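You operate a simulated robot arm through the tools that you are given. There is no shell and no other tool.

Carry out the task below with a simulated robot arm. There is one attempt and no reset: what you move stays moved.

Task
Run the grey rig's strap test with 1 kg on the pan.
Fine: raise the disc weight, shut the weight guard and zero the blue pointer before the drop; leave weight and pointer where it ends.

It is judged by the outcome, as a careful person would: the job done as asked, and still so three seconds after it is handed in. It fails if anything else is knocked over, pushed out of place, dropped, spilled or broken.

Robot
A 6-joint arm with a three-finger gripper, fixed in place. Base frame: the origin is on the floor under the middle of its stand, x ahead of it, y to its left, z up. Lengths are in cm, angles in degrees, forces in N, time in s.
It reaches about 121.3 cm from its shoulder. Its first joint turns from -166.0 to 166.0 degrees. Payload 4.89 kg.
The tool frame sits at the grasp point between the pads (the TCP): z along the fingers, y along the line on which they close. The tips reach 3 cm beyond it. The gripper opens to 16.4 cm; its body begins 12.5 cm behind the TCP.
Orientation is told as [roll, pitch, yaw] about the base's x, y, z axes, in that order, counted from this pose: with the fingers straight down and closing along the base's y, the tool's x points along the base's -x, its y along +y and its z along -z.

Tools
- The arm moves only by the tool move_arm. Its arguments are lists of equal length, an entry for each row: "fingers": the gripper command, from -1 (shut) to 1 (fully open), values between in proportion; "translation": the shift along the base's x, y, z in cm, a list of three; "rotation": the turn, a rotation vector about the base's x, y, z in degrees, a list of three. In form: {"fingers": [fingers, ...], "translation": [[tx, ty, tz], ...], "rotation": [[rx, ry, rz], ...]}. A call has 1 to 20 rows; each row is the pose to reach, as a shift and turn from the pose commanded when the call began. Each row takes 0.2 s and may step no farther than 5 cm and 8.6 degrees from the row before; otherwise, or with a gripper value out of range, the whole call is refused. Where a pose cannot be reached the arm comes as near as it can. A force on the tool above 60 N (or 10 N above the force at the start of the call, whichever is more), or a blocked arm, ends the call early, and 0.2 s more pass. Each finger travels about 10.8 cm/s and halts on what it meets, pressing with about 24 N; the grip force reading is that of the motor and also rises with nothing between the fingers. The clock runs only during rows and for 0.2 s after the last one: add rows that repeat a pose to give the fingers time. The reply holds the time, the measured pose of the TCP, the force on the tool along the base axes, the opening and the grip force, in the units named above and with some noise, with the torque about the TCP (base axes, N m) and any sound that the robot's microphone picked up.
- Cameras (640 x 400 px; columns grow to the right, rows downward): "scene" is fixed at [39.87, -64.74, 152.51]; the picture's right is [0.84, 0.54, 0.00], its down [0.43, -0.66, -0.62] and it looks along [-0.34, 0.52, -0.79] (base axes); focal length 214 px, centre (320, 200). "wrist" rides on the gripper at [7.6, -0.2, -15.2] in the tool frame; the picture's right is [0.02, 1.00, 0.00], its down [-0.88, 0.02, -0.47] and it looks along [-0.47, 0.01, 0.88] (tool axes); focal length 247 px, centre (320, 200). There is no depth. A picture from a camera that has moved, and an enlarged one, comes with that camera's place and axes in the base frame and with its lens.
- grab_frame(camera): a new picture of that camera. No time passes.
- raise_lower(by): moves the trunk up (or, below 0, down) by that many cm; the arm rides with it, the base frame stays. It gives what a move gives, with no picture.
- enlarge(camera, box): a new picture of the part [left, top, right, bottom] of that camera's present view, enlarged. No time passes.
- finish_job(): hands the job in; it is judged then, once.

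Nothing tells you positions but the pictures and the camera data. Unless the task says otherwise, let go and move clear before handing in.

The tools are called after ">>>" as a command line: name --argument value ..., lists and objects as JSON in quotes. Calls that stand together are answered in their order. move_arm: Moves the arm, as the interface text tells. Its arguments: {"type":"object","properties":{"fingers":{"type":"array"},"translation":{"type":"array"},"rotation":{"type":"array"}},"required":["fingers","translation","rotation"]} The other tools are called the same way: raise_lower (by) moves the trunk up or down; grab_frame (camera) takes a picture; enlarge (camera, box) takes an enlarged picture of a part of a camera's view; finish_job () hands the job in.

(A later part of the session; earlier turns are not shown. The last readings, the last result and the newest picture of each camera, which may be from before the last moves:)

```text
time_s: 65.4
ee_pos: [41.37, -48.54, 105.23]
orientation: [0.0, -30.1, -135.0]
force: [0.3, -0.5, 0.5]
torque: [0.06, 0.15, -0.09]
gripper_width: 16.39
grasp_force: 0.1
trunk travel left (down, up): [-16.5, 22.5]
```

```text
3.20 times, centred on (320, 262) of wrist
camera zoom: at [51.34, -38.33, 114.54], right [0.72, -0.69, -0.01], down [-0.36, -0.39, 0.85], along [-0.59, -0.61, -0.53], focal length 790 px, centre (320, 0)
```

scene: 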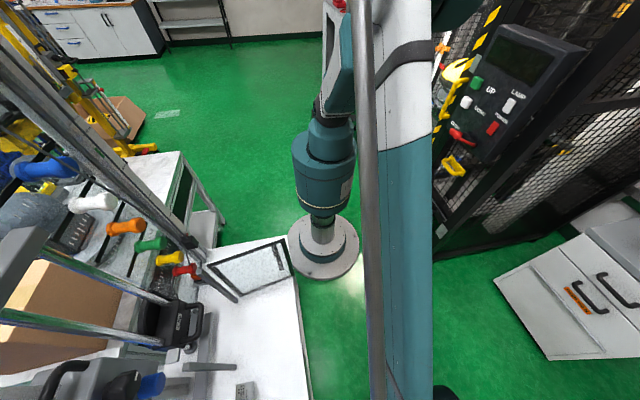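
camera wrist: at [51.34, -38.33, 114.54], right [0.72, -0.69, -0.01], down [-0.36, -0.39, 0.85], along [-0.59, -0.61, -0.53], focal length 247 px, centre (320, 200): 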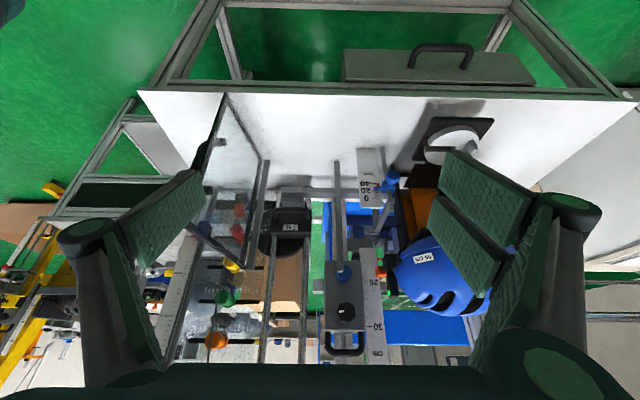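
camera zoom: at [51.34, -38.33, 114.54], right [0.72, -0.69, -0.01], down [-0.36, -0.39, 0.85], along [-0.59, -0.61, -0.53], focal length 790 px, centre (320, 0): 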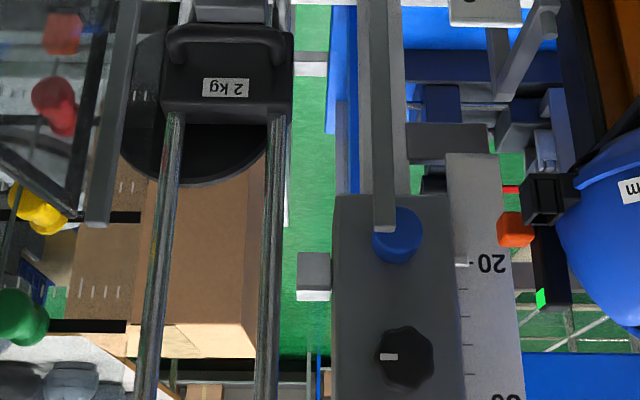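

The weight's white tab (z about 82) lines up with a matching white catch on the grey carriage (z about 100, index at 20 cm), so lifting about 18–20 cm should latch it. The blue button below the black clamp knob should release it. I'll flip the wrist so the camera is on top for frontal work.

>>> move_arm --fingers '[1, 1, 1, 1]' --translation '[[0.5, 0.5, 2], [1, 1, 4], [1.5, 1.5, 6], [2, 2, 8]]' --rotation '[[5.3, -5.3, 0], [10.6, -10.6, 0], [15.9, -15.9, 0], [21.2, -21.2, 0]]'

>>> move_arm --fingers '[1, 1, 1, 1, 1, 1, 1, 1, 1, 1, 1, 1, 1, 1, 1, 1, 1, 1, 1, 1]' --translation '[[0, 0, 0], [0, 0, 0], [0, 0, 0], [0, 0, 0], [0, 0, 0], [0, 0, 0], [0, 0, 0], [0, 0, 0], [0, 0, 0], [0, 0, 0], [0, 0, 0], [0, 0, 0], [0, 0, 0], [0, 0, 0], [0, 0, 0], [0, 0, 0], [0, 0, 0], [0, 0, 0], [0, 0, 0], [0, 0, 0]]' --rotation '[[0, 0, 8.5], [0, 0, 17], [0, 0, 25.5], [0, 0, 34], [0, 0, 42.5], [0, 0, 51], [0, 0, 59.5], [0, 0, 68], [0, 0, 76.5], [0, 0, 85], [0, 0, 93.5], [0, 0, 102], [0, 0, 110.5], [0, 0, 119], [0, 0, 127.5], [0, 0, 136], [0, 0, 144.5], [0, 0, 153], [0, 0, 161.5], [0, 0, 170]]'

>>> move_arm --fingers '[1, 1]' --translation '[[0, 0, 0], [0, 0, 0]]' --rotation '[[0, 0, 5], [0, 0, 10]]'

```text
time_s: 66.4
ee_pos: [43.56, -46.49, 113.16]
orientation: [0.0, 0.1, -134.9]
force: [1.0, 0.5, 0.0]
torque: [-0.04, 0.13, -0.02]
gripper_width: 16.43
grasp_force: 0.1
trunk travel left (down, up): [-16.5, 22.5]
```

```text
time_s: 70.6
ee_pos: [43.47, -46.48, 113.07]
orientation: [0.0, 0.0, 35.0]
force: [0.7, -0.6, -0.3]
torque: [-0.01, 0.01, -0.03]
gripper_width: 16.37
grasp_force: 0.0
trunk travel left (down, up): [-16.5, 22.5]
```

```text
time_s: 71.2
ee_pos: [43.45, -46.5, 113.07]
orientation: [0.0, 0.0, 45.1]
force: [0.3, 0.4, -0.6]
torque: [-0.03, 0.02, 0.0]
gripper_width: 16.39
grasp_force: 0.0
trunk travel left (down, up): [-16.5, 22.5]
```

>>> move_arm --fingers '[1, 1, 1, 1, 1, 1, 1, 1, 1, 1]' --translation '[[-0.8, -0.6, -1.3], [-1.6, -1.2, -2.6], [-2.4, -1.7, -3.9], [-3.2, -2.3, -5.2], [-4, -2.9, -6.5], [-4.8, -3.5, -7.8], [-5.6, -4.1, -9.1], [-6.4, -4.7, -10.4], [-7.2, -5.2, -11.7], [-8, -5.8, -13]]' --rotation '[[-5.6, 5.6, 0], [-11.2, 11.2, 0], [-16.8, 16.8, 0], [-22.4, 22.4, 0], [-28, 28, 0], [-33.6, 33.6, 0], [-39.2, 39.2, 0], [-44.8, 44.8, 0], [-50.4, 50.4, 0], [-56, 56, 0]]'

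>>> grab_frame --camera "wrist"

```text
time_s: 73.4
ee_pos: [35.3, -52.32, 100.34]
orientation: [-0.6, 79.2, 44.5]
force: [-1.3, 1.5, 0.5]
torque: [0.07, -0.16, 0.31]
gripper_width: 16.42
grasp_force: 0.1
trunk travel left (down, up): [-16.5, 22.5]
```

```text
taken
camera wrist: at [45.08, -42.88, 110.57], right [-0.71, 0.7, 0.02], down [0.43, 0.46, -0.78], along [-0.56, -0.54, -0.63], focal length 247 px, centre (320, 200)
```

wrist: 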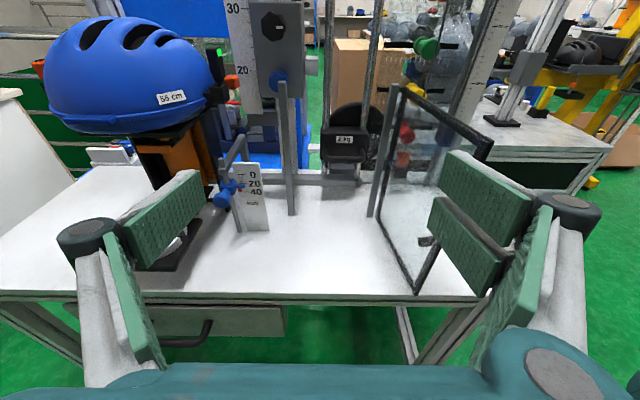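

>>> enlarge --camera "wrist" --box '[220, 0, 420, 125]'

>>> enlarge --camera "wrist" --box '[220, 110, 420, 235]'

>>> enlarge --camera "wrist" --box '[340, 70, 520, 300]'

>>> enlarge --camera "wrist" --box '[200, 140, 296, 240]'

```text
3.20 times, centred on (320, 62) of wrist
camera zoom: at [45.08, -42.88, 110.57], right [-0.71, 0.7, 0.02], down [0.43, 0.46, -0.78], along [-0.56, -0.54, -0.63], focal length 790 px, centre (320, 640)
```

zoom: 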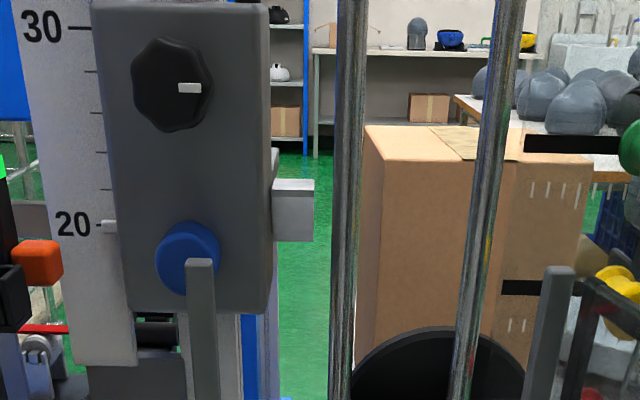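

```text
3.20 times, centred on (320, 172) of wrist
camera zoom: at [45.08, -42.88, 110.57], right [-0.71, 0.7, 0.02], down [0.43, 0.46, -0.78], along [-0.56, -0.54, -0.63], focal length 790 px, centre (320, 288)
```

zoom: 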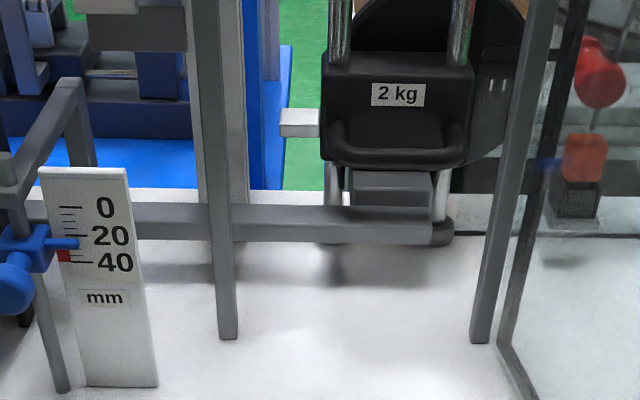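

```text
1.74 times, centred on (430, 185) of wrist
camera zoom: at [45.08, -42.88, 110.57], right [-0.71, 0.7, 0.02], down [0.43, 0.46, -0.78], along [-0.56, -0.54, -0.63], focal length 430 px, centre (129, 226)
```

zoom: 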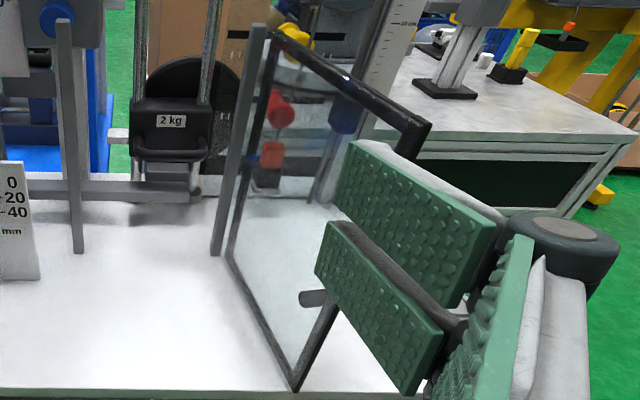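

```text
4.00 times, centred on (248, 190) of wrist
camera zoom: at [45.08, -42.88, 110.57], right [-0.71, 0.7, 0.02], down [0.43, 0.46, -0.78], along [-0.56, -0.54, -0.63], focal length 988 px, centre (608, 240)
```

zoom: 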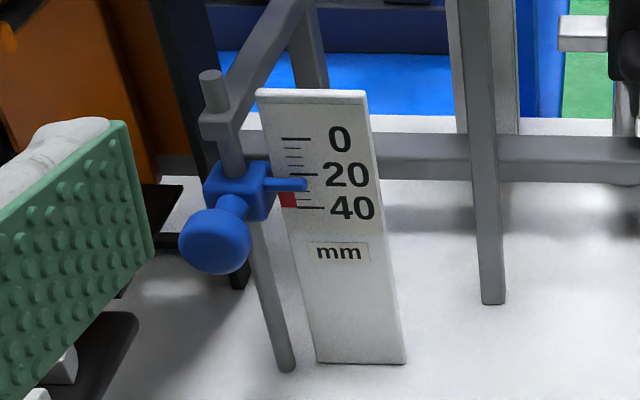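

I can see the mechanism: the D‑handle on the 2 kg weight, the anvil under it, the guard posts, and the pointer reading about 25 with a red zone at 30–40. I'll move closer to judge the clearances around the handle.

>>> move_arm --fingers '[1, 1, 1, 1]' --translation '[[-2, -2, -2], [-4, -4, -4], [-6, -6, -6], [-8.4, -8.5, -8]]' --rotation '[[-1.5, 1.5, 0], [-3, 3, 0], [-4.5, 4.5, 0], [-6, 6, 0]]'

>>> grab_frame --camera "wrist"

>>> enlarge --camera "wrist" --box '[280, 80, 440, 180]'

>>> enlarge --camera "wrist" --box '[180, 0, 380, 125]'

```text
time_s: 74.4
ee_pos: [31.3, -64.6, 97.52]
orientation: [-1.5, 87.4, 43.2]
force: [0.5, 1.6, 0.5]
torque: [0.07, -0.08, 0.18]
gripper_width: 16.41
grasp_force: 0.1
out of reach, approached as far as the arm can: row 1, 2, 3, 4
trunk travel left (down, up): [-16.5, 22.5]
```

```text
taken
camera wrist: at [41.98, -54.25, 105.8], right [-0.7, 0.71, 0.02], down [0.35, 0.37, -0.86], along [-0.62, -0.6, -0.51], focal length 247 px, centre (320, 200)
```

wrist: 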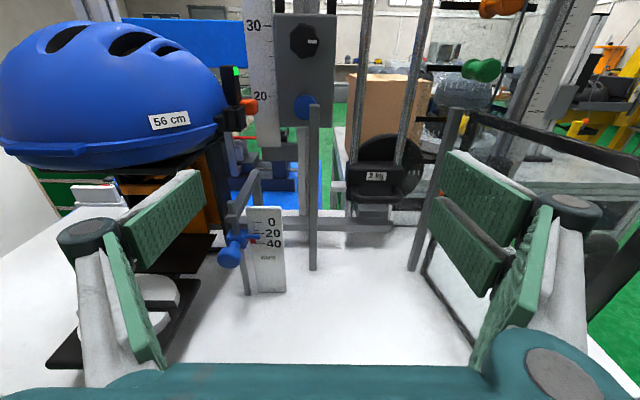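

```text
4.00 times, centred on (360, 130) of wrist
camera zoom: at [41.98, -54.25, 105.8], right [-0.7, 0.71, 0.02], down [0.35, 0.37, -0.86], along [-0.62, -0.6, -0.51], focal length 988 px, centre (160, 480)
```

zoom: 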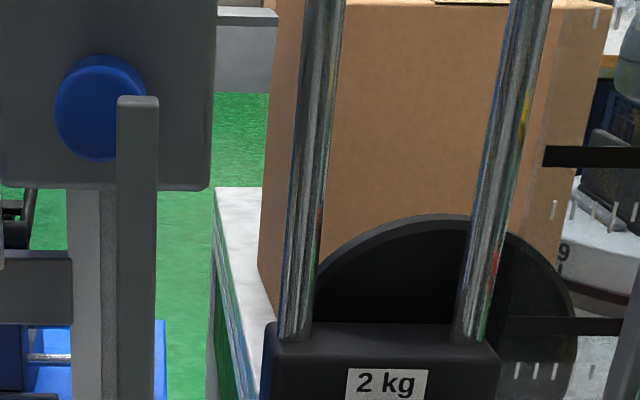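

```text
3.20 times, centred on (280, 62) of wrist
camera zoom: at [41.98, -54.25, 105.8], right [-0.7, 0.71, 0.02], down [0.35, 0.37, -0.86], along [-0.62, -0.6, -0.51], focal length 790 px, centre (448, 640)
```

zoom: 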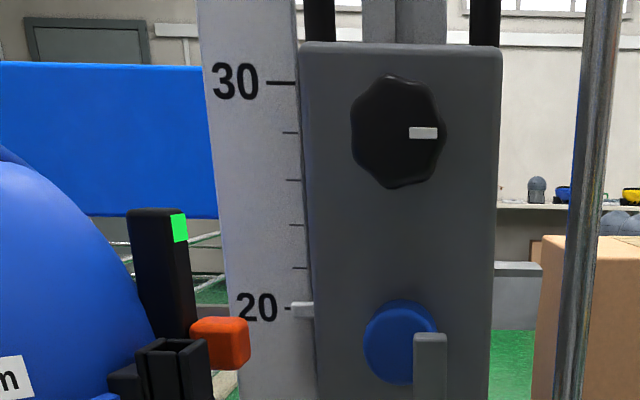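

The arm can't get closer at this trunk height. Raising the trunk should help the wrist geometry, so I'll back off a little, raise it, then come down.

>>> raise_lower --by 20

>>> move_arm --fingers '[1, 1, 1, 1, 1, 1]' --translation '[[0.5, 1, -4], [0.5, 2, -8], [0.5, 3, -12], [0, 3, -16], [0, 3, -20], [0, 3, -22]]' --rotation '[[0, 0, 0], [0, 0, 0], [0, 0, 0], [0, 0, 0], [0, 0, 0], [0, 0, 0]]'

>>> grab_frame --camera "wrist"

```text
time_s: 76.6
ee_pos: [31.34, -64.65, 117.58]
orientation: [-0.6, 87.3, 44.1]
force: [0.4, 0.4, -0.2]
torque: [-0.01, -0.01, -0.01]
gripper_width: 16.4
grasp_force: 0.1
trunk travel left (down, up): [-36.5, 2.5]
```

```text
time_s: 78.0
ee_pos: [40.44, -69.8, 101.57]
orientation: [-0.7, 87.3, 43.3]
force: [-0.6, 0.9, 1.1]
torque: [0.1, -0.04, 0.15]
gripper_width: 16.41
grasp_force: 0.0
out of reach, approached as far as the arm can: row 1, 2, 3, 4, 5, 6
trunk travel left (down, up): [-36.5, 2.5]
```

```text
taken
camera wrist: at [51.15, -59.53, 109.89], right [-0.7, 0.72, 0.02], down [0.36, 0.37, -0.86], along [-0.62, -0.59, -0.52], focal length 247 px, centre (320, 200)
```

wrist: 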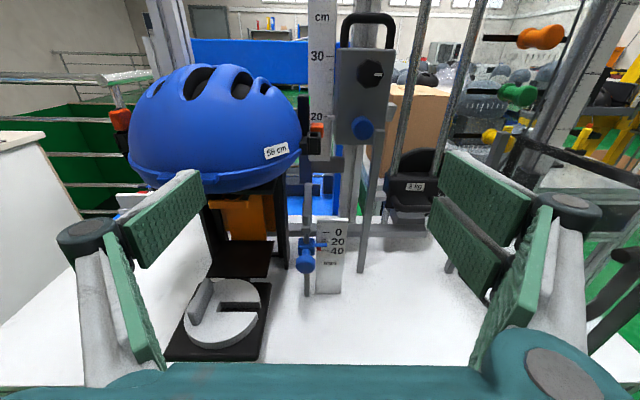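

That was worse, so the limit is the forearm being too steep. I need a lower shoulder: I'll back away, lift, and lower the trunk fully.

>>> move_arm --fingers '[1, 1, 1, 1, 1, 1]' --translation '[[2, 2, 3], [4, 4, 6], [5, 6, 10], [4, 8, 14], [2, 9, 18], [0, 10, 20]]' --rotation '[[0, 0, 0], [0, 0, 0], [0, 0, 0], [0, 0, 0], [0, 0, 0], [0, 0, 0]]'

>>> raise_lower --by -20

>>> move_arm --fingers '[1, 1, 1, 1, 1]' --translation '[[0, 0, 4], [0, 0, 8], [0, 0, 12], [0, 0, 14], [0, 0, 16]]' --rotation '[[0, 0, 0], [0, 0, 0], [0, 0, 0], [0, 0, 0], [0, 0, 0]]'

>>> raise_lower --by -16

>>> grab_frame --camera "wrist"

```text
time_s: 79.4
ee_pos: [40.17, -59.37, 121.79]
orientation: [-0.7, 87.4, 43.8]
force: [0.1, 1.2, 0.4]
torque: [0.05, -0.03, 0.08]
gripper_width: 16.39
grasp_force: 0.1
trunk travel left (down, up): [-36.5, 2.5]
```

```text
time_s: 81.5
ee_pos: [40.27, -59.37, 101.65]
orientation: [-0.6, 87.4, 44.0]
force: [0.5, 0.0, 0.7]
torque: [-0.01, -0.01, 0.02]
gripper_width: 16.4
grasp_force: 0.1
trunk travel left (down, up): [-16.5, 22.5]
```

```text
time_s: 82.7
ee_pos: [40.25, -59.56, 117.66]
orientation: [-0.4, 87.5, 44.4]
force: [0.3, 0.1, 1.0]
torque: [0.02, 0.06, -0.1]
gripper_width: 16.39
grasp_force: 0.0
trunk travel left (down, up): [-16.5, 22.5]
```

```text
time_s: 84.6
ee_pos: [40.17, -59.42, 101.63]
orientation: [-0.5, 87.4, 44.1]
force: [0.8, -0.4, 0.2]
torque: [0.01, 0.03, 0.0]
gripper_width: 16.4
grasp_force: 0.0
trunk travel left (down, up): [-0.5, 38.5]
```

```text
taken
camera wrist: at [50.88, -49.09, 109.89], right [-0.7, 0.71, 0.02], down [0.35, 0.37, -0.86], along [-0.62, -0.6, -0.51], focal length 247 px, centre (320, 200)
```

wrist: 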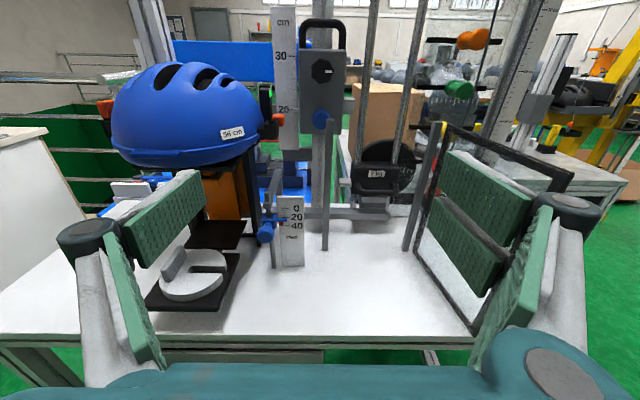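

Trunk is fully down. Testing reach toward the weight.

>>> move_arm --fingers '[1, 1, 1, 1]' --translation '[[-4, 0, -2], [-8, -0.5, -4], [-11, -1, -6], [-13.3, -1.4, -8]]' --rotation '[[0, 0, 0], [0, 0, 0], [0, 0, 0], [0, 0, 0]]'

>>> grab_frame --camera "wrist"

```text
time_s: 85.6
ee_pos: [26.79, -60.71, 93.72]
orientation: [-0.7, 87.4, 43.9]
force: [-0.2, 0.7, 0.0]
torque: [0.02, 0.02, 0.02]
gripper_width: 16.41
grasp_force: 0.0
trunk travel left (down, up): [-0.5, 38.5]
```

```text
taken
camera wrist: at [37.53, -50.4, 102.04], right [-0.7, 0.71, 0.02], down [0.35, 0.37, -0.86], along [-0.62, -0.6, -0.51], focal length 247 px, centre (320, 200)
```

wrist: 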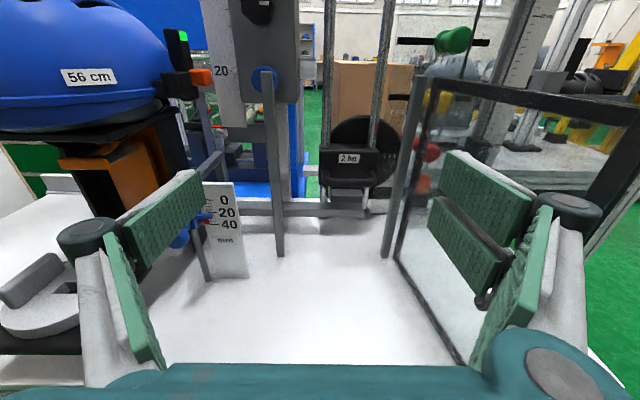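

Now it's reachable. Zooming on the handle area.

>>> enlarge --camera "wrist" --box '[290, 100, 418, 228]'

>>> enlarge --camera "wrist" --box '[190, 0, 350, 100]'

>>> enlarge --camera "wrist" --box '[160, 130, 288, 290]'

>>> enlarge --camera "wrist" --box '[380, 60, 640, 370]'

```text
3.12 times, centred on (354, 164) of wrist
camera zoom: at [37.53, -50.4, 102.04], right [-0.7, 0.71, 0.02], down [0.35, 0.37, -0.86], along [-0.62, -0.6, -0.51], focal length 772 px, centre (214, 312)
```

zoom: 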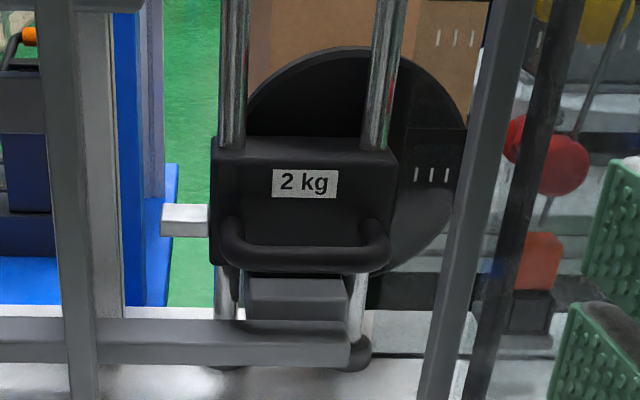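

```text
4.00 times, centred on (270, 50) of wrist
camera zoom: at [37.53, -50.4, 102.04], right [-0.7, 0.71, 0.02], down [0.35, 0.37, -0.86], along [-0.62, -0.6, -0.51], focal length 988 px, centre (520, 800)
```

zoom: 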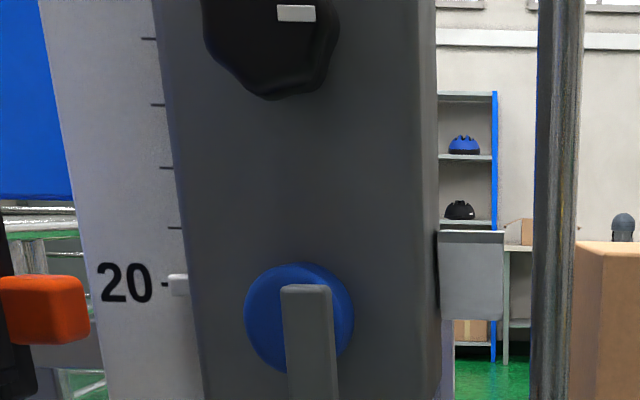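

```text
2.50 times, centred on (224, 210) of wrist
camera zoom: at [37.53, -50.4, 102.04], right [-0.7, 0.71, 0.02], down [0.35, 0.37, -0.86], along [-0.62, -0.6, -0.51], focal length 617 px, centre (560, 175)
```

zoom: 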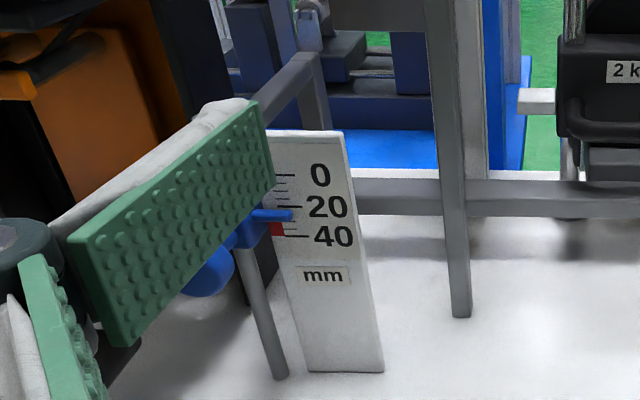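

```text
1.29 times, centred on (510, 215) of wrist
camera zoom: at [37.53, -50.4, 102.04], right [-0.7, 0.71, 0.02], down [0.35, 0.37, -0.86], along [-0.62, -0.6, -0.51], focal length 319 px, centre (75, 181)
```

zoom: 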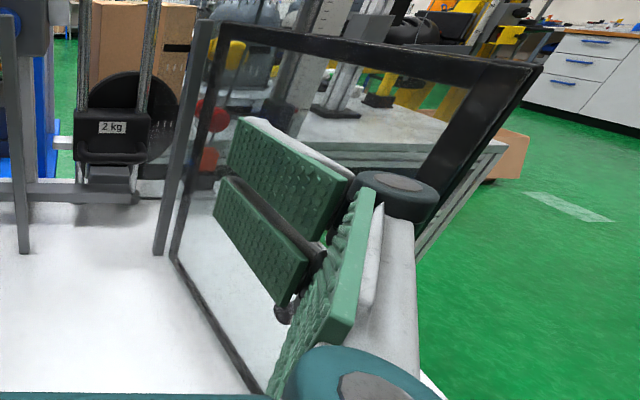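

The handle bar is at about (4,‑75,81) with free space beneath it, and the anvil is further back. I'll hook the bar from below with closed fingers and lift it up the rods. First I'll close the fingers, turn slightly so the gripper stays clear of the open door, and come in low.

>>> move_arm --fingers '[0.4, -0.2, -0.8, -1, -1, -1]' --translation '[[0, 0, 0], [0, 0, 0], [0, 0, 0], [0, 0, 0], [0, 0, 0], [0, 0, 0]]' --rotation '[[0, 0, -3], [0, 0, -6], [0, 0, -9], [0, 0, -9], [0, 0, -9], [0, 0, -9]]'

>>> move_arm --fingers '[-1, -1, -1, -1]' --translation '[[-1.2, -1.1, -2.5], [-2.5, -2.2, -5], [-3.7, -3.2, -7.5], [-4.9, -4.3, -10]]' --rotation '[[1.7, -2.4, 0], [3.5, -4.9, 0], [5.2, -7.3, 0], [6.9, -9.8, 0]]'

>>> grab_frame --camera "wrist"

```text
time_s: 87.0
ee_pos: [26.86, -60.8, 93.66]
orientation: [-0.6, 87.4, 35.0]
force: [0.9, 0.0, 1.3]
torque: [-0.02, 0.0, -0.03]
gripper_width: 0.02
grasp_force: 23.9
trunk travel left (down, up): [-0.5, 38.5]
```

```text
time_s: 88.0
ee_pos: [21.92, -65.14, 83.47]
orientation: [-0.6, 75.4, 35.1]
force: [0.5, 0.1, 0.5]
torque: [-0.03, -0.04, 0.08]
gripper_width: 0.0
grasp_force: 24.1
trunk travel left (down, up): [-0.5, 38.5]
```

```text
taken
camera wrist: at [32.45, -57.84, 94.72], right [-0.59, 0.81, 0.02], down [0.54, 0.41, -0.73], along [-0.6, -0.42, -0.68], focal length 247 px, centre (320, 200)
```

wrist: 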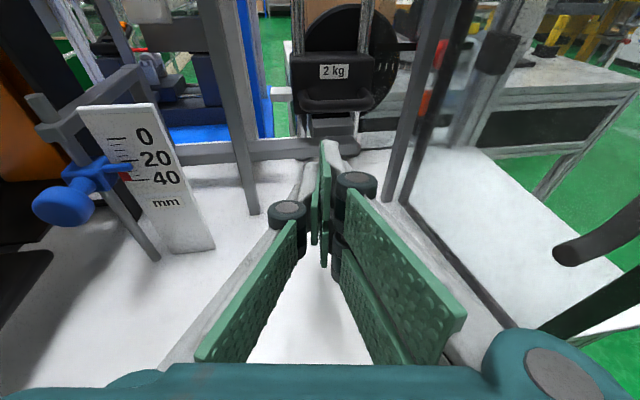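

>>> move_arm --fingers '[-1, -1, -1]' --translation '[[-2, -1.4, -3], [-4, -2.8, -5.5], [-6.5, -4.5, -6.5]]' --rotation '[[0, 0, 0], [0, 0, 0], [0, 0, 0]]'

>>> grab_frame --camera "wrist"

>>> enlarge --camera "wrist" --box '[240, 30, 432, 150]'

```text
time_s: 88.8
ee_pos: [15.48, -69.62, 77.35]
orientation: [-0.3, 75.4, 35.2]
force: [0.3, 0.9, 0.6]
torque: [0.01, -0.06, 0.04]
gripper_width: 0.0
grasp_force: 23.9
trunk travel left (down, up): [-0.5, 38.5]
```

```text
taken
camera wrist: at [26.03, -62.34, 88.57], right [-0.59, 0.81, 0.02], down [0.54, 0.41, -0.73], along [-0.6, -0.42, -0.68], focal length 247 px, centre (320, 200)
```

wrist: 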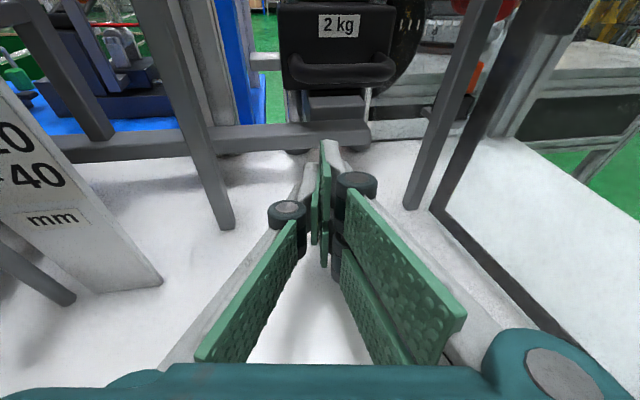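

```text
3.33 times, centred on (336, 90) of wrist
camera zoom: at [26.03, -62.34, 88.57], right [-0.59, 0.81, 0.02], down [0.54, 0.41, -0.73], along [-0.6, -0.42, -0.68], focal length 823 px, centre (267, 567)
```

zoom: 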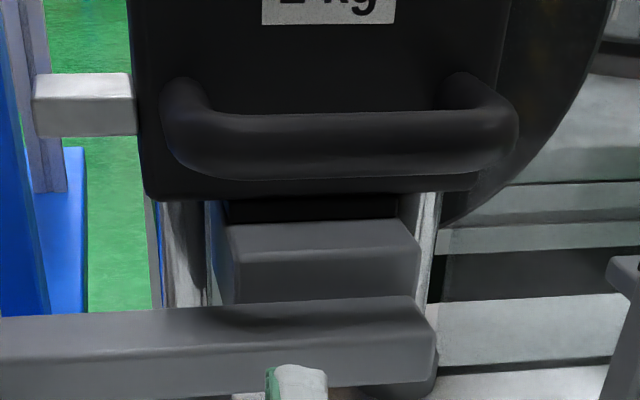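

A rail sits just below the handle, so hooking with the tall closed finger stack would clash. Gripping the bar with the jaws closing vertically fits the gap better. I'll retreat, level the tool, and roll the gripper 90° so the two fingers go below the bar and the thumb above.

>>> move_arm --fingers '[-1, -1, -1, -1, -1]' --translation '[[3, 2, 2], [6, 4, 5], [9, 6, 8], [12, 7, 11], [15, 7.5, 13]]' --rotation '[[0, 0, 0], [-2, 2.8, -1], [-4, 5.6, -2], [-5.8, 8.3, -4], [-7.5, 10.6, -5]]'

>>> move_arm --fingers '[-1, -1, -1, -1, -1, -1, -1, -1, -1, -1, -1, -1]' --translation '[[0, 0, 0], [0, 0, 0], [0, 0, 0], [0, 0, 0], [0, 0, 0], [0, 0, 0], [0, 0, 0], [0, 0, 0], [0, 0, 0], [0, 0, 0], [0, 0, 0], [0, 0, 0]]' --rotation '[[-6.5, -3.75, 0], [-13, -7.5, 0], [-19.5, -11.25, 0], [-26, -15, 0], [-32.5, -18.75, 0], [-39, -22.5, 0], [-45.5, -26.25, 0], [-52, -30, 0], [-58.5, -33.75, 0], [-65, -37.5, 0], [-71.5, -41.25, 0], [-77.9, -45, 0]]'

>>> grab_frame --camera "wrist"

```text
time_s: 90.0
ee_pos: [30.44, -62.34, 90.19]
orientation: [-21.4, 88.3, 9.2]
force: [0.0, 0.4, -0.2]
torque: [0.03, -0.07, 0.02]
gripper_width: 0.02
grasp_force: 23.8
trunk travel left (down, up): [-0.5, 38.5]
```

```text
time_s: 92.6
ee_pos: [30.55, -62.09, 90.14]
orientation: [-90.7, -0.7, -58.4]
force: [-0.1, -0.3, 0.5]
torque: [-0.02, 0.0, -0.01]
gripper_width: 0.01
grasp_force: 24.1
trunk travel left (down, up): [-0.5, 38.5]
```

```text
taken
camera wrist: at [39.44, -47.61, 89.98], right [-0.02, 0.0, -1.0], down [0.86, -0.5, -0.01], along [-0.5, -0.86, 0.01], focal length 247 px, centre (320, 200)
```

wrist: 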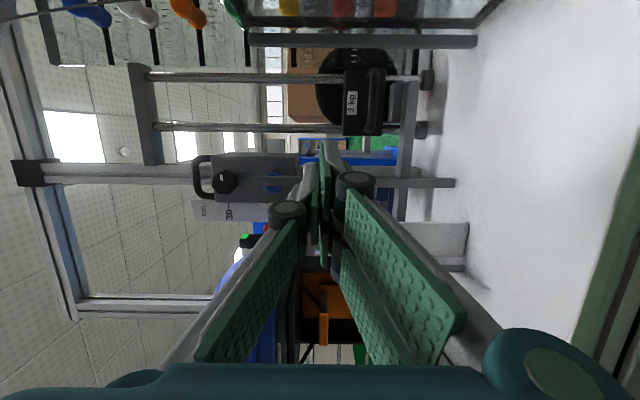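

This horizontal sideways view is useful for reading heights (image right = down). Zooming in.

>>> enlarge --camera "wrist" --box '[260, 20, 484, 160]'

>>> enlarge --camera "wrist" --box '[160, 120, 320, 220]'

>>> enlarge --camera "wrist" --box '[370, 160, 498, 290]'

```text
2.86 times, centred on (372, 90) of wrist
camera zoom: at [39.44, -47.61, 89.98], right [-0.02, 0.0, -1.0], down [0.86, -0.5, -0.01], along [-0.5, -0.86, 0.01], focal length 706 px, centre (171, 514)
```

zoom: 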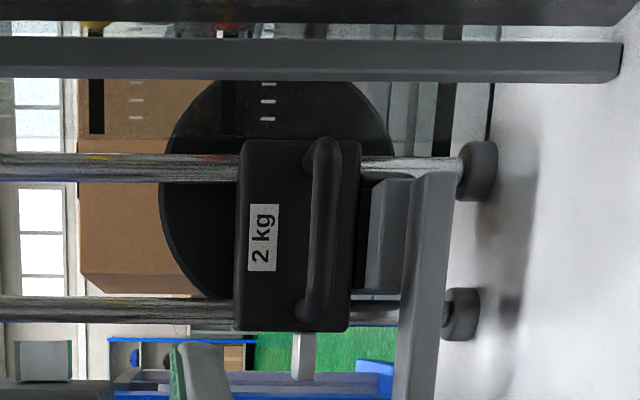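

```text
4.00 times, centred on (240, 170) of wrist
camera zoom: at [39.44, -47.61, 89.98], right [-0.02, 0.0, -1.0], down [0.86, -0.5, -0.01], along [-0.5, -0.86, 0.01], focal length 988 px, centre (640, 320)
```

zoom: 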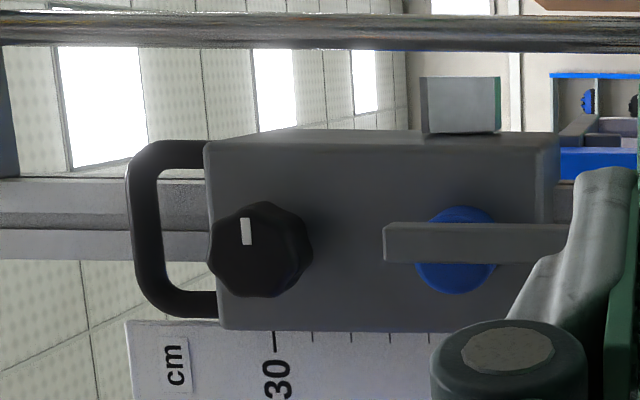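

```text
3.08 times, centred on (434, 225) of wrist
camera zoom: at [39.44, -47.61, 89.98], right [-0.02, 0.0, -1.0], down [0.86, -0.5, -0.01], along [-0.5, -0.86, 0.01], focal length 760 px, centre (-31, 123)
```

zoom: 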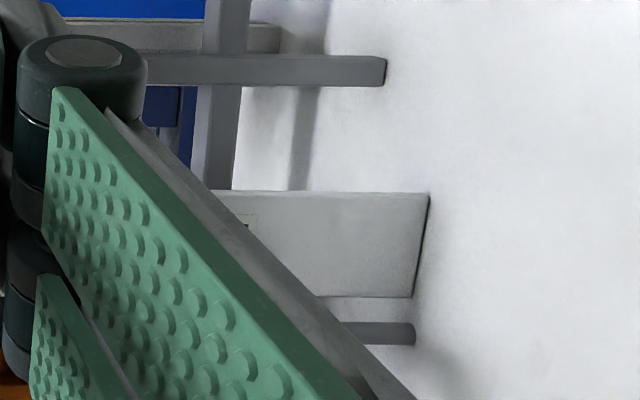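

Measured: handle bar z≈81 (bottom 80.3), rail top about 76.3, catch on the carriage at z≈97.6–101.6, weight tab at z≈81.5. I'll open the jaws about 3.3 cm and approach the bar in line.

>>> move_arm --fingers '[-0.8, -0.6, -0.6, -0.6, -0.6]' --translation '[[-4, -2.1, -2.2], [-8, -4.2, -4.5], [-12, -6.4, -6.8], [-16, -8.4, -9], [-16, -8.4, -9]]' --rotation '[[0, 0, 0], [0, 0, 0], [0, 0, 0], [0, 0, 0], [0, 0, 0]]'

>>> grab_frame --camera "wrist"

>>> enlarge --camera "wrist" --box '[240, 60, 464, 200]'

```text
refused: row 1 steps farther than a row can; nothing moved
```

```text
taken
camera wrist: at [39.44, -47.61, 89.98], right [-0.02, 0.0, -1.0], down [0.86, -0.5, -0.01], along [-0.5, -0.86, 0.01], focal length 247 px, centre (320, 200)
```

wrist: 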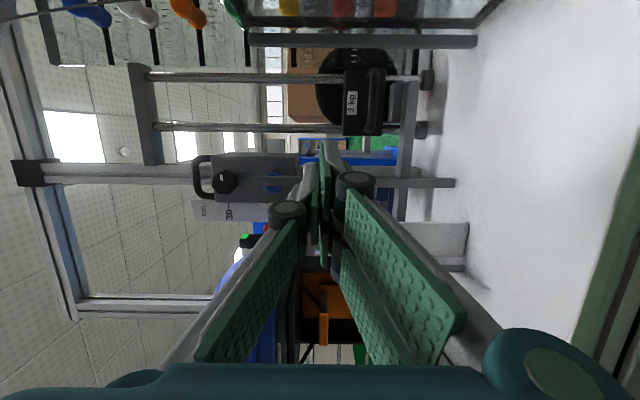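

```text
2.86 times, centred on (352, 130) of wrist
camera zoom: at [39.44, -47.61, 89.98], right [-0.02, 0.0, -1.0], down [0.86, -0.5, -0.01], along [-0.5, -0.86, 0.01], focal length 706 px, centre (229, 400)
```

zoom: 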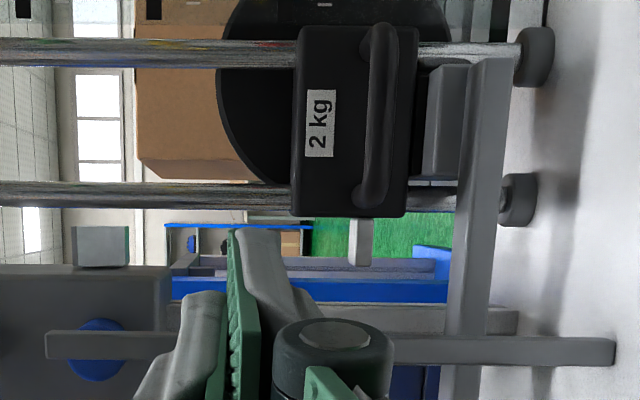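

>>> move_arm --fingers '[-0.8, -0.6, -0.6, -0.6, -0.6, -0.6]' --translation '[[-3, -1.6, -1.8], [-6, -3.2, -3.6], [-9, -4.8, -5.4], [-12, -6.4, -7.2], [-15, -8, -9], [-16, -8.4, -9]]' --rotation '[[0, 0, 0], [0, 0, 0], [0, 0, 0], [0, 0, 0], [0, 0, 0], [0, 0, 0]]'

>>> grab_frame --camera "wrist"

>>> enlarge --camera "wrist" --box '[240, 40, 464, 180]'

```text
time_s: 94.0
ee_pos: [15.06, -71.46, 81.82]
orientation: [-90.6, -0.6, -58.5]
force: [0.2, 0.4, -0.5]
torque: [0.01, -0.06, -0.01]
gripper_width: 3.26
grasp_force: 0.0
out of reach, approached as far as the arm can: row 5, 6
trunk travel left (down, up): [-0.5, 38.5]
```

```text
taken
camera wrist: at [24.05, -56.92, 81.68], right [-0.02, 0.0, -1.0], down [0.86, -0.5, -0.02], along [-0.5, -0.86, 0.0], focal length 247 px, centre (320, 200)
```

wrist: 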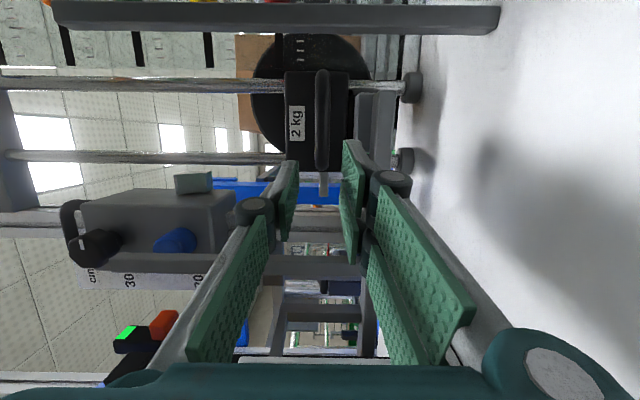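

```text
2.86 times, centred on (352, 110) of wrist
camera zoom: at [24.05, -56.92, 81.68], right [-0.02, 0.0, -1.0], down [0.86, -0.5, -0.02], along [-0.5, -0.86, 0.0], focal length 706 px, centre (229, 457)
```

zoom: 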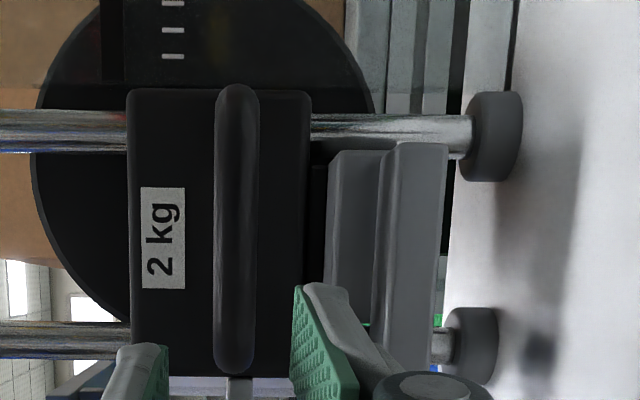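

The bar is at z≈81.4 (diameter about 1.6). I'll open slightly more and advance halfway, correcting laterally.

>>> move_arm --fingers '[-0.46, -0.46, -0.46]' --translation '[[-1.8, -0.5, -0.2], [-3.6, -1.2, -0.4], [-5.2, -1.9, -0.4]]' --rotation '[[0, 0, 0], [0, 0, 0], [0, 0, 0]]'

>>> enlarge --camera "wrist" --box '[220, 40, 444, 180]'

```text
time_s: 94.8
ee_pos: [10.34, -73.86, 82.27]
orientation: [-90.5, -0.6, -58.4]
force: [-0.3, -0.7, 0.1]
torque: [-0.06, 0.02, -0.02]
gripper_width: 4.46
grasp_force: 0.1
out of reach, approached as far as the arm can: row 1, 2, 3
trunk travel left (down, up): [-0.5, 38.5]
```

```text
2.86 times, centred on (332, 110) of wrist
camera zoom: at [19.32, -59.39, 82.08], right [-0.01, 0.01, -1.0], down [0.86, -0.5, -0.01], along [-0.5, -0.86, 0.0], focal length 706 px, centre (286, 457)
```

zoom: 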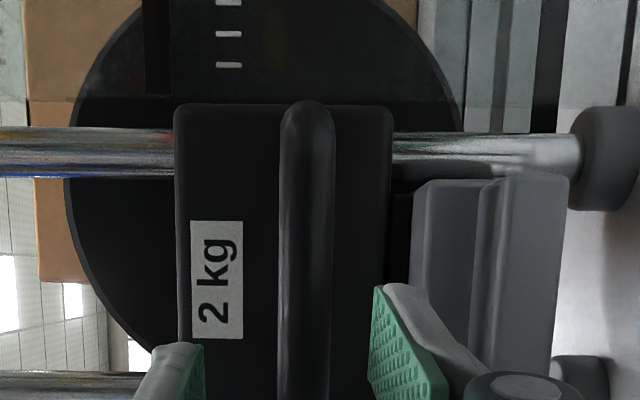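

>>> move_arm --fingers '[-0.35, -0.35]' --translation '[[-0.1, 0.1, -0.2], [-0.3, 0.2, -0.5]]' --rotation '[[2.1, -3.4, 0], [4.2, -6.8, 0]]'

>>> enlarge --camera "wrist" --box '[220, 40, 444, 180]'

```text
time_s: 95.4
ee_pos: [10.02, -73.61, 81.62]
orientation: [-82.7, -0.5, -58.5]
force: [0.4, 0.1, -0.1]
torque: [-0.04, 0.02, -0.04]
gripper_width: 5.32
grasp_force: 0.1
trunk travel left (down, up): [-0.5, 38.5]
```

```text
2.86 times, centred on (332, 110) of wrist
camera zoom: at [18.86, -59.23, 83.63], right [0.1, 0.08, -0.99], down [0.86, -0.5, 0.05], along [-0.5, -0.86, -0.12], focal length 706 px, centre (286, 457)
```

zoom: 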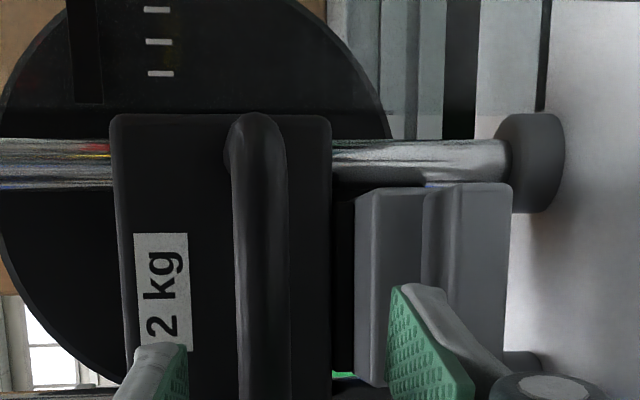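

>>> move_arm --fingers '[-0.44, -0.44, -0.44]' --translation '[[-1.5, -0.6, 0], [-3, -1.2, 0], [-4.3, -1.7, 0]]' --rotation '[[0, 0, 0], [0, 0, 0], [0, 0, 0]]'

>>> grab_frame --camera "wrist"

>>> enlarge --camera "wrist" --box '[220, 60, 444, 200]'

```text
time_s: 96.2
ee_pos: [5.65, -75.28, 81.72]
orientation: [-82.7, -0.5, -58.5]
force: [1.3, 1.7, 2.7]
torque: [0.03, -0.02, 0.0]
gripper_width: 4.47
grasp_force: 0.1
trunk travel left (down, up): [-0.5, 38.5]
```

```text
taken
camera wrist: at [14.46, -60.87, 83.68], right [0.1, 0.08, -0.99], down [0.86, -0.5, 0.05], along [-0.5, -0.86, -0.12], focal length 247 px, centre (320, 200)
```

wrist: 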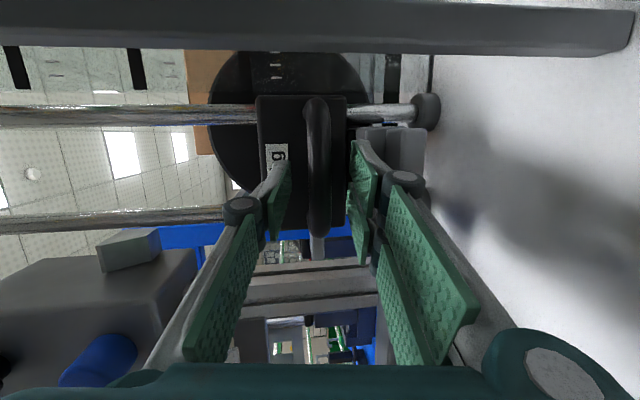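

```text
2.86 times, centred on (332, 130) of wrist
camera zoom: at [14.46, -60.87, 83.68], right [0.1, 0.08, -0.99], down [0.86, -0.5, 0.05], along [-0.5, -0.86, -0.12], focal length 706 px, centre (286, 400)
```

zoom: 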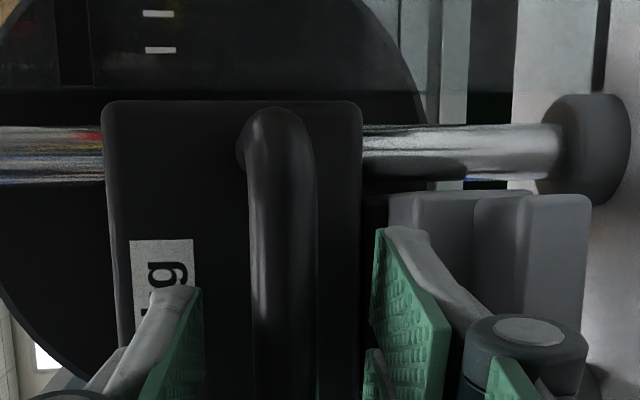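

The bar is between the jaws. Closing.

>>> move_arm --fingers '[-0.6, -0.75, -0.9, -1, -1, -1]' --translation '[[0, 0, 0], [0, 0, 0], [0, 0, 0], [0, 0, 0], [0, 0, 0], [0, 0, 0]]' --rotation '[[0, 0, 0], [0, 0, 0], [0, 0, 0], [0, 0, 0], [0, 0, 0], [0, 0, 0]]'

>>> grab_frame --camera "wrist"

```text
time_s: 97.6
ee_pos: [5.65, -75.3, 81.67]
orientation: [-82.6, -0.6, -58.5]
force: [-5.9, -3.6, 3.2]
torque: [1.07, 1.08, 0.06]
gripper_width: 1.53
grasp_force: 44.7
trunk travel left (down, up): [-0.5, 38.5]
```

```text
taken
camera wrist: at [14.46, -60.9, 83.66], right [0.1, 0.08, -0.99], down [0.86, -0.5, 0.05], along [-0.5, -0.86, -0.12], focal length 247 px, centre (320, 200)
```

wrist: 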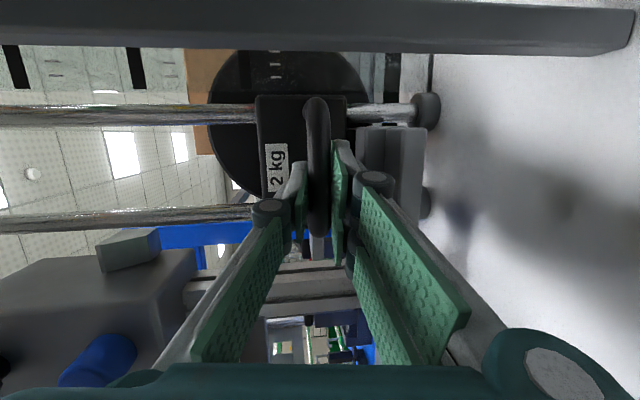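

Handle gripped (1.5 cm). Lifting slowly along the rods.

>>> move_arm --fingers '[-1, -1, -1, -1, -1]' --translation '[[0, 0, 0.5], [0, 0, 1.2], [0, 0, 2.2], [0, 0, 3.4], [0, 0, 4.6]]' --rotation '[[0, 0, 0], [0, 0, 0], [0, 0, 0], [0, 0, 0], [0, 0, 0]]'

>>> grab_frame --camera "wrist"

```text
time_s: 98.8
ee_pos: [5.55, -75.36, 86.34]
orientation: [-82.7, -0.4, -58.5]
force: [-6.7, 20.3, -20.3]
torque: [1.23, 1.16, -0.15]
gripper_width: 1.54
grasp_force: 45.1
trunk travel left (down, up): [-0.5, 38.5]
```

```text
taken
camera wrist: at [14.47, -60.91, 88.31], right [0.1, 0.08, -0.99], down [0.86, -0.5, 0.05], along [-0.5, -0.86, -0.12], focal length 247 px, centre (320, 200)
```

wrist: 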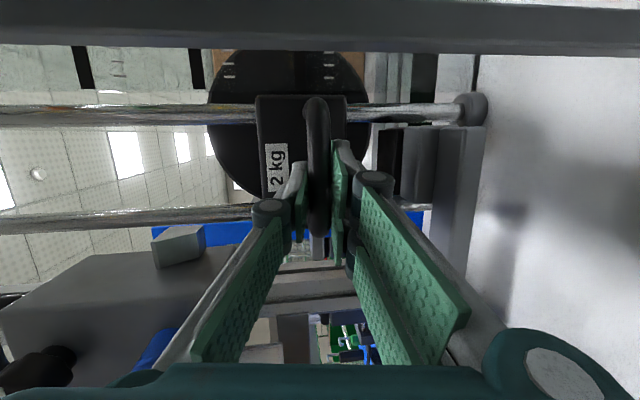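

The weight is rising (about 20 N). Continuing up.

>>> move_arm --fingers '[-1, -1, -1, -1, -1, -1]' --translation '[[0, 0, 1.4], [0, 0, 2.8], [0, 0, 4.2], [0, 0, 5.6], [0, 0, 7], [0, 0, 8.4]]' --rotation '[[0, 0, 0], [0, 0, 0], [0, 0, 0], [0, 0, 0], [0, 0, 0], [0, 0, 0]]'

>>> grab_frame --camera "wrist"

```text
time_s: 100.2
ee_pos: [5.65, -75.41, 94.65]
orientation: [-82.8, -0.5, -58.4]
force: [6.9, 35.1, -20.2]
torque: [1.19, 1.11, 0.35]
gripper_width: 1.55
grasp_force: 45.0
trunk travel left (down, up): [-0.5, 38.5]
```

```text
taken
camera wrist: at [14.45, -60.96, 96.66], right [0.1, 0.08, -0.99], down [0.86, -0.5, 0.05], along [-0.49, -0.86, -0.12], focal length 247 px, centre (320, 200)
```

wrist: 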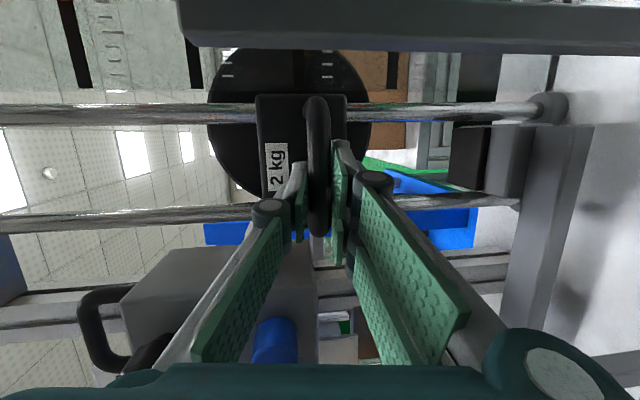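

>>> move_arm --fingers '[-1, -1, -1, -1]' --translation '[[0, 0.15, 0.5], [0, 0.2, 1], [0, 0.2, 1.6], [0, 0.2, 2.2]]' --rotation '[[0, 0, 0], [0, 0, 0], [0, 0, 0], [0, 0, 0]]'

>>> grab_frame --camera "wrist"

```text
time_s: 101.2
ee_pos: [5.54, -75.43, 96.82]
orientation: [-82.7, -0.5, -58.4]
force: [-4.7, -26.5, -20.4]
torque: [0.98, 0.99, 0.39]
gripper_width: 1.55
grasp_force: 45.3
trunk travel left (down, up): [-0.5, 38.5]
```

```text
taken
camera wrist: at [14.44, -60.96, 98.78], right [0.1, 0.08, -0.99], down [0.86, -0.5, 0.05], along [-0.49, -0.86, -0.12], focal length 247 px, centre (320, 200)
```

wrist: 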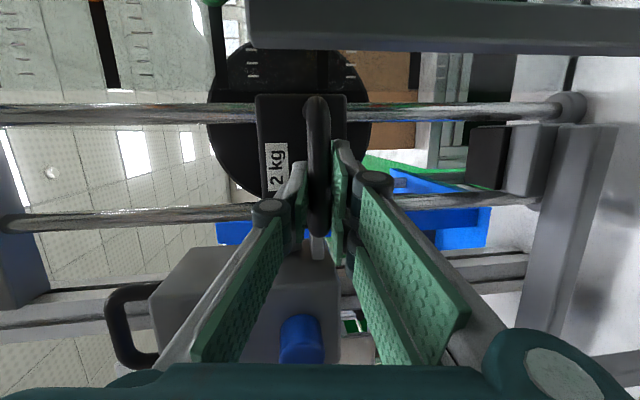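

>>> move_arm --fingers '[-1, -1, -1]' --translation '[[0, -0.08, 0.4], [0, -0.08, 0.9], [0, -0.08, 1.4]]' --rotation '[[0, 0, 0], [0, 0, 0], [0, 0, 0]]'

>>> enlarge --camera "wrist" --box '[180, 180, 404, 320]'

```text
time_s: 102.0
ee_pos: [5.66, -75.18, 98.13]
orientation: [-82.8, -0.5, -58.4]
force: [4.2, -16.7, -22.4]
torque: [1.05, 0.98, 0.66]
gripper_width: 1.52
grasp_force: 45.1
trunk travel left (down, up): [-0.5, 38.5]
```

```text
2.86 times, centred on (292, 250) of wrist
camera zoom: at [14.45, -60.96, 100.16], right [0.1, 0.08, -0.99], down [0.86, -0.5, 0.05], along [-0.49, -0.86, -0.12], focal length 706 px, centre (400, 57)
```

zoom: 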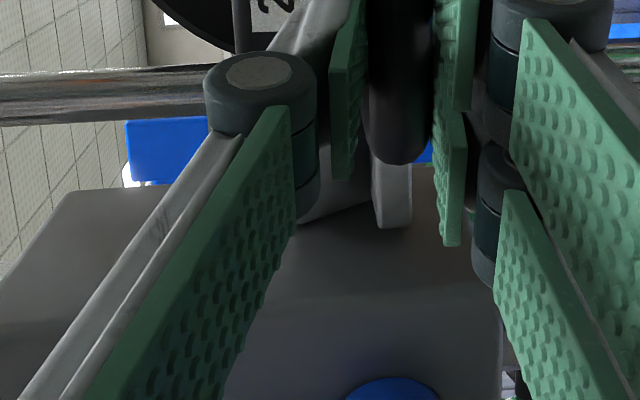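

>>> move_arm --fingers '[-1, -1, -1]' --translation '[[0, -0.05, 0.4], [0, -0.05, 0.8], [0, -0.05, 1.2]]' --rotation '[[0, 0, 0], [0, 0, 0], [0, 0, 0]]'

>>> enlarge --camera "wrist" --box '[180, 180, 404, 320]'

```text
time_s: 102.8
ee_pos: [5.59, -75.36, 99.36]
orientation: [-82.7, -0.5, -58.5]
force: [8.1, -15.1, -23.7]
torque: [1.07, 0.99, 0.45]
gripper_width: 1.51
grasp_force: 45.0
trunk travel left (down, up): [-0.5, 38.5]
```

```text
2.86 times, centred on (292, 250) of wrist
camera zoom: at [14.45, -60.95, 101.35], right [0.1, 0.08, -0.99], down [0.86, -0.5, 0.05], along [-0.49, -0.86, -0.12], focal length 706 px, centre (400, 57)
```

zoom: 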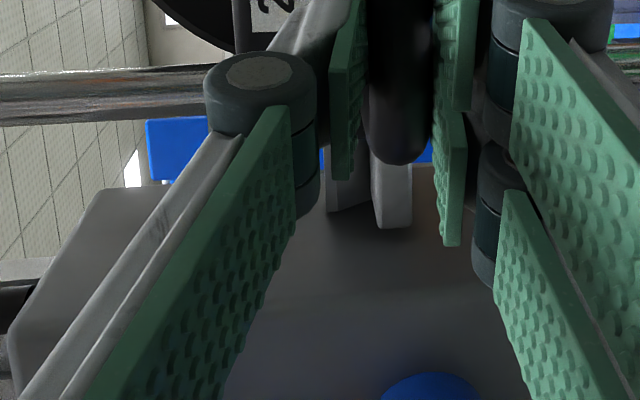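

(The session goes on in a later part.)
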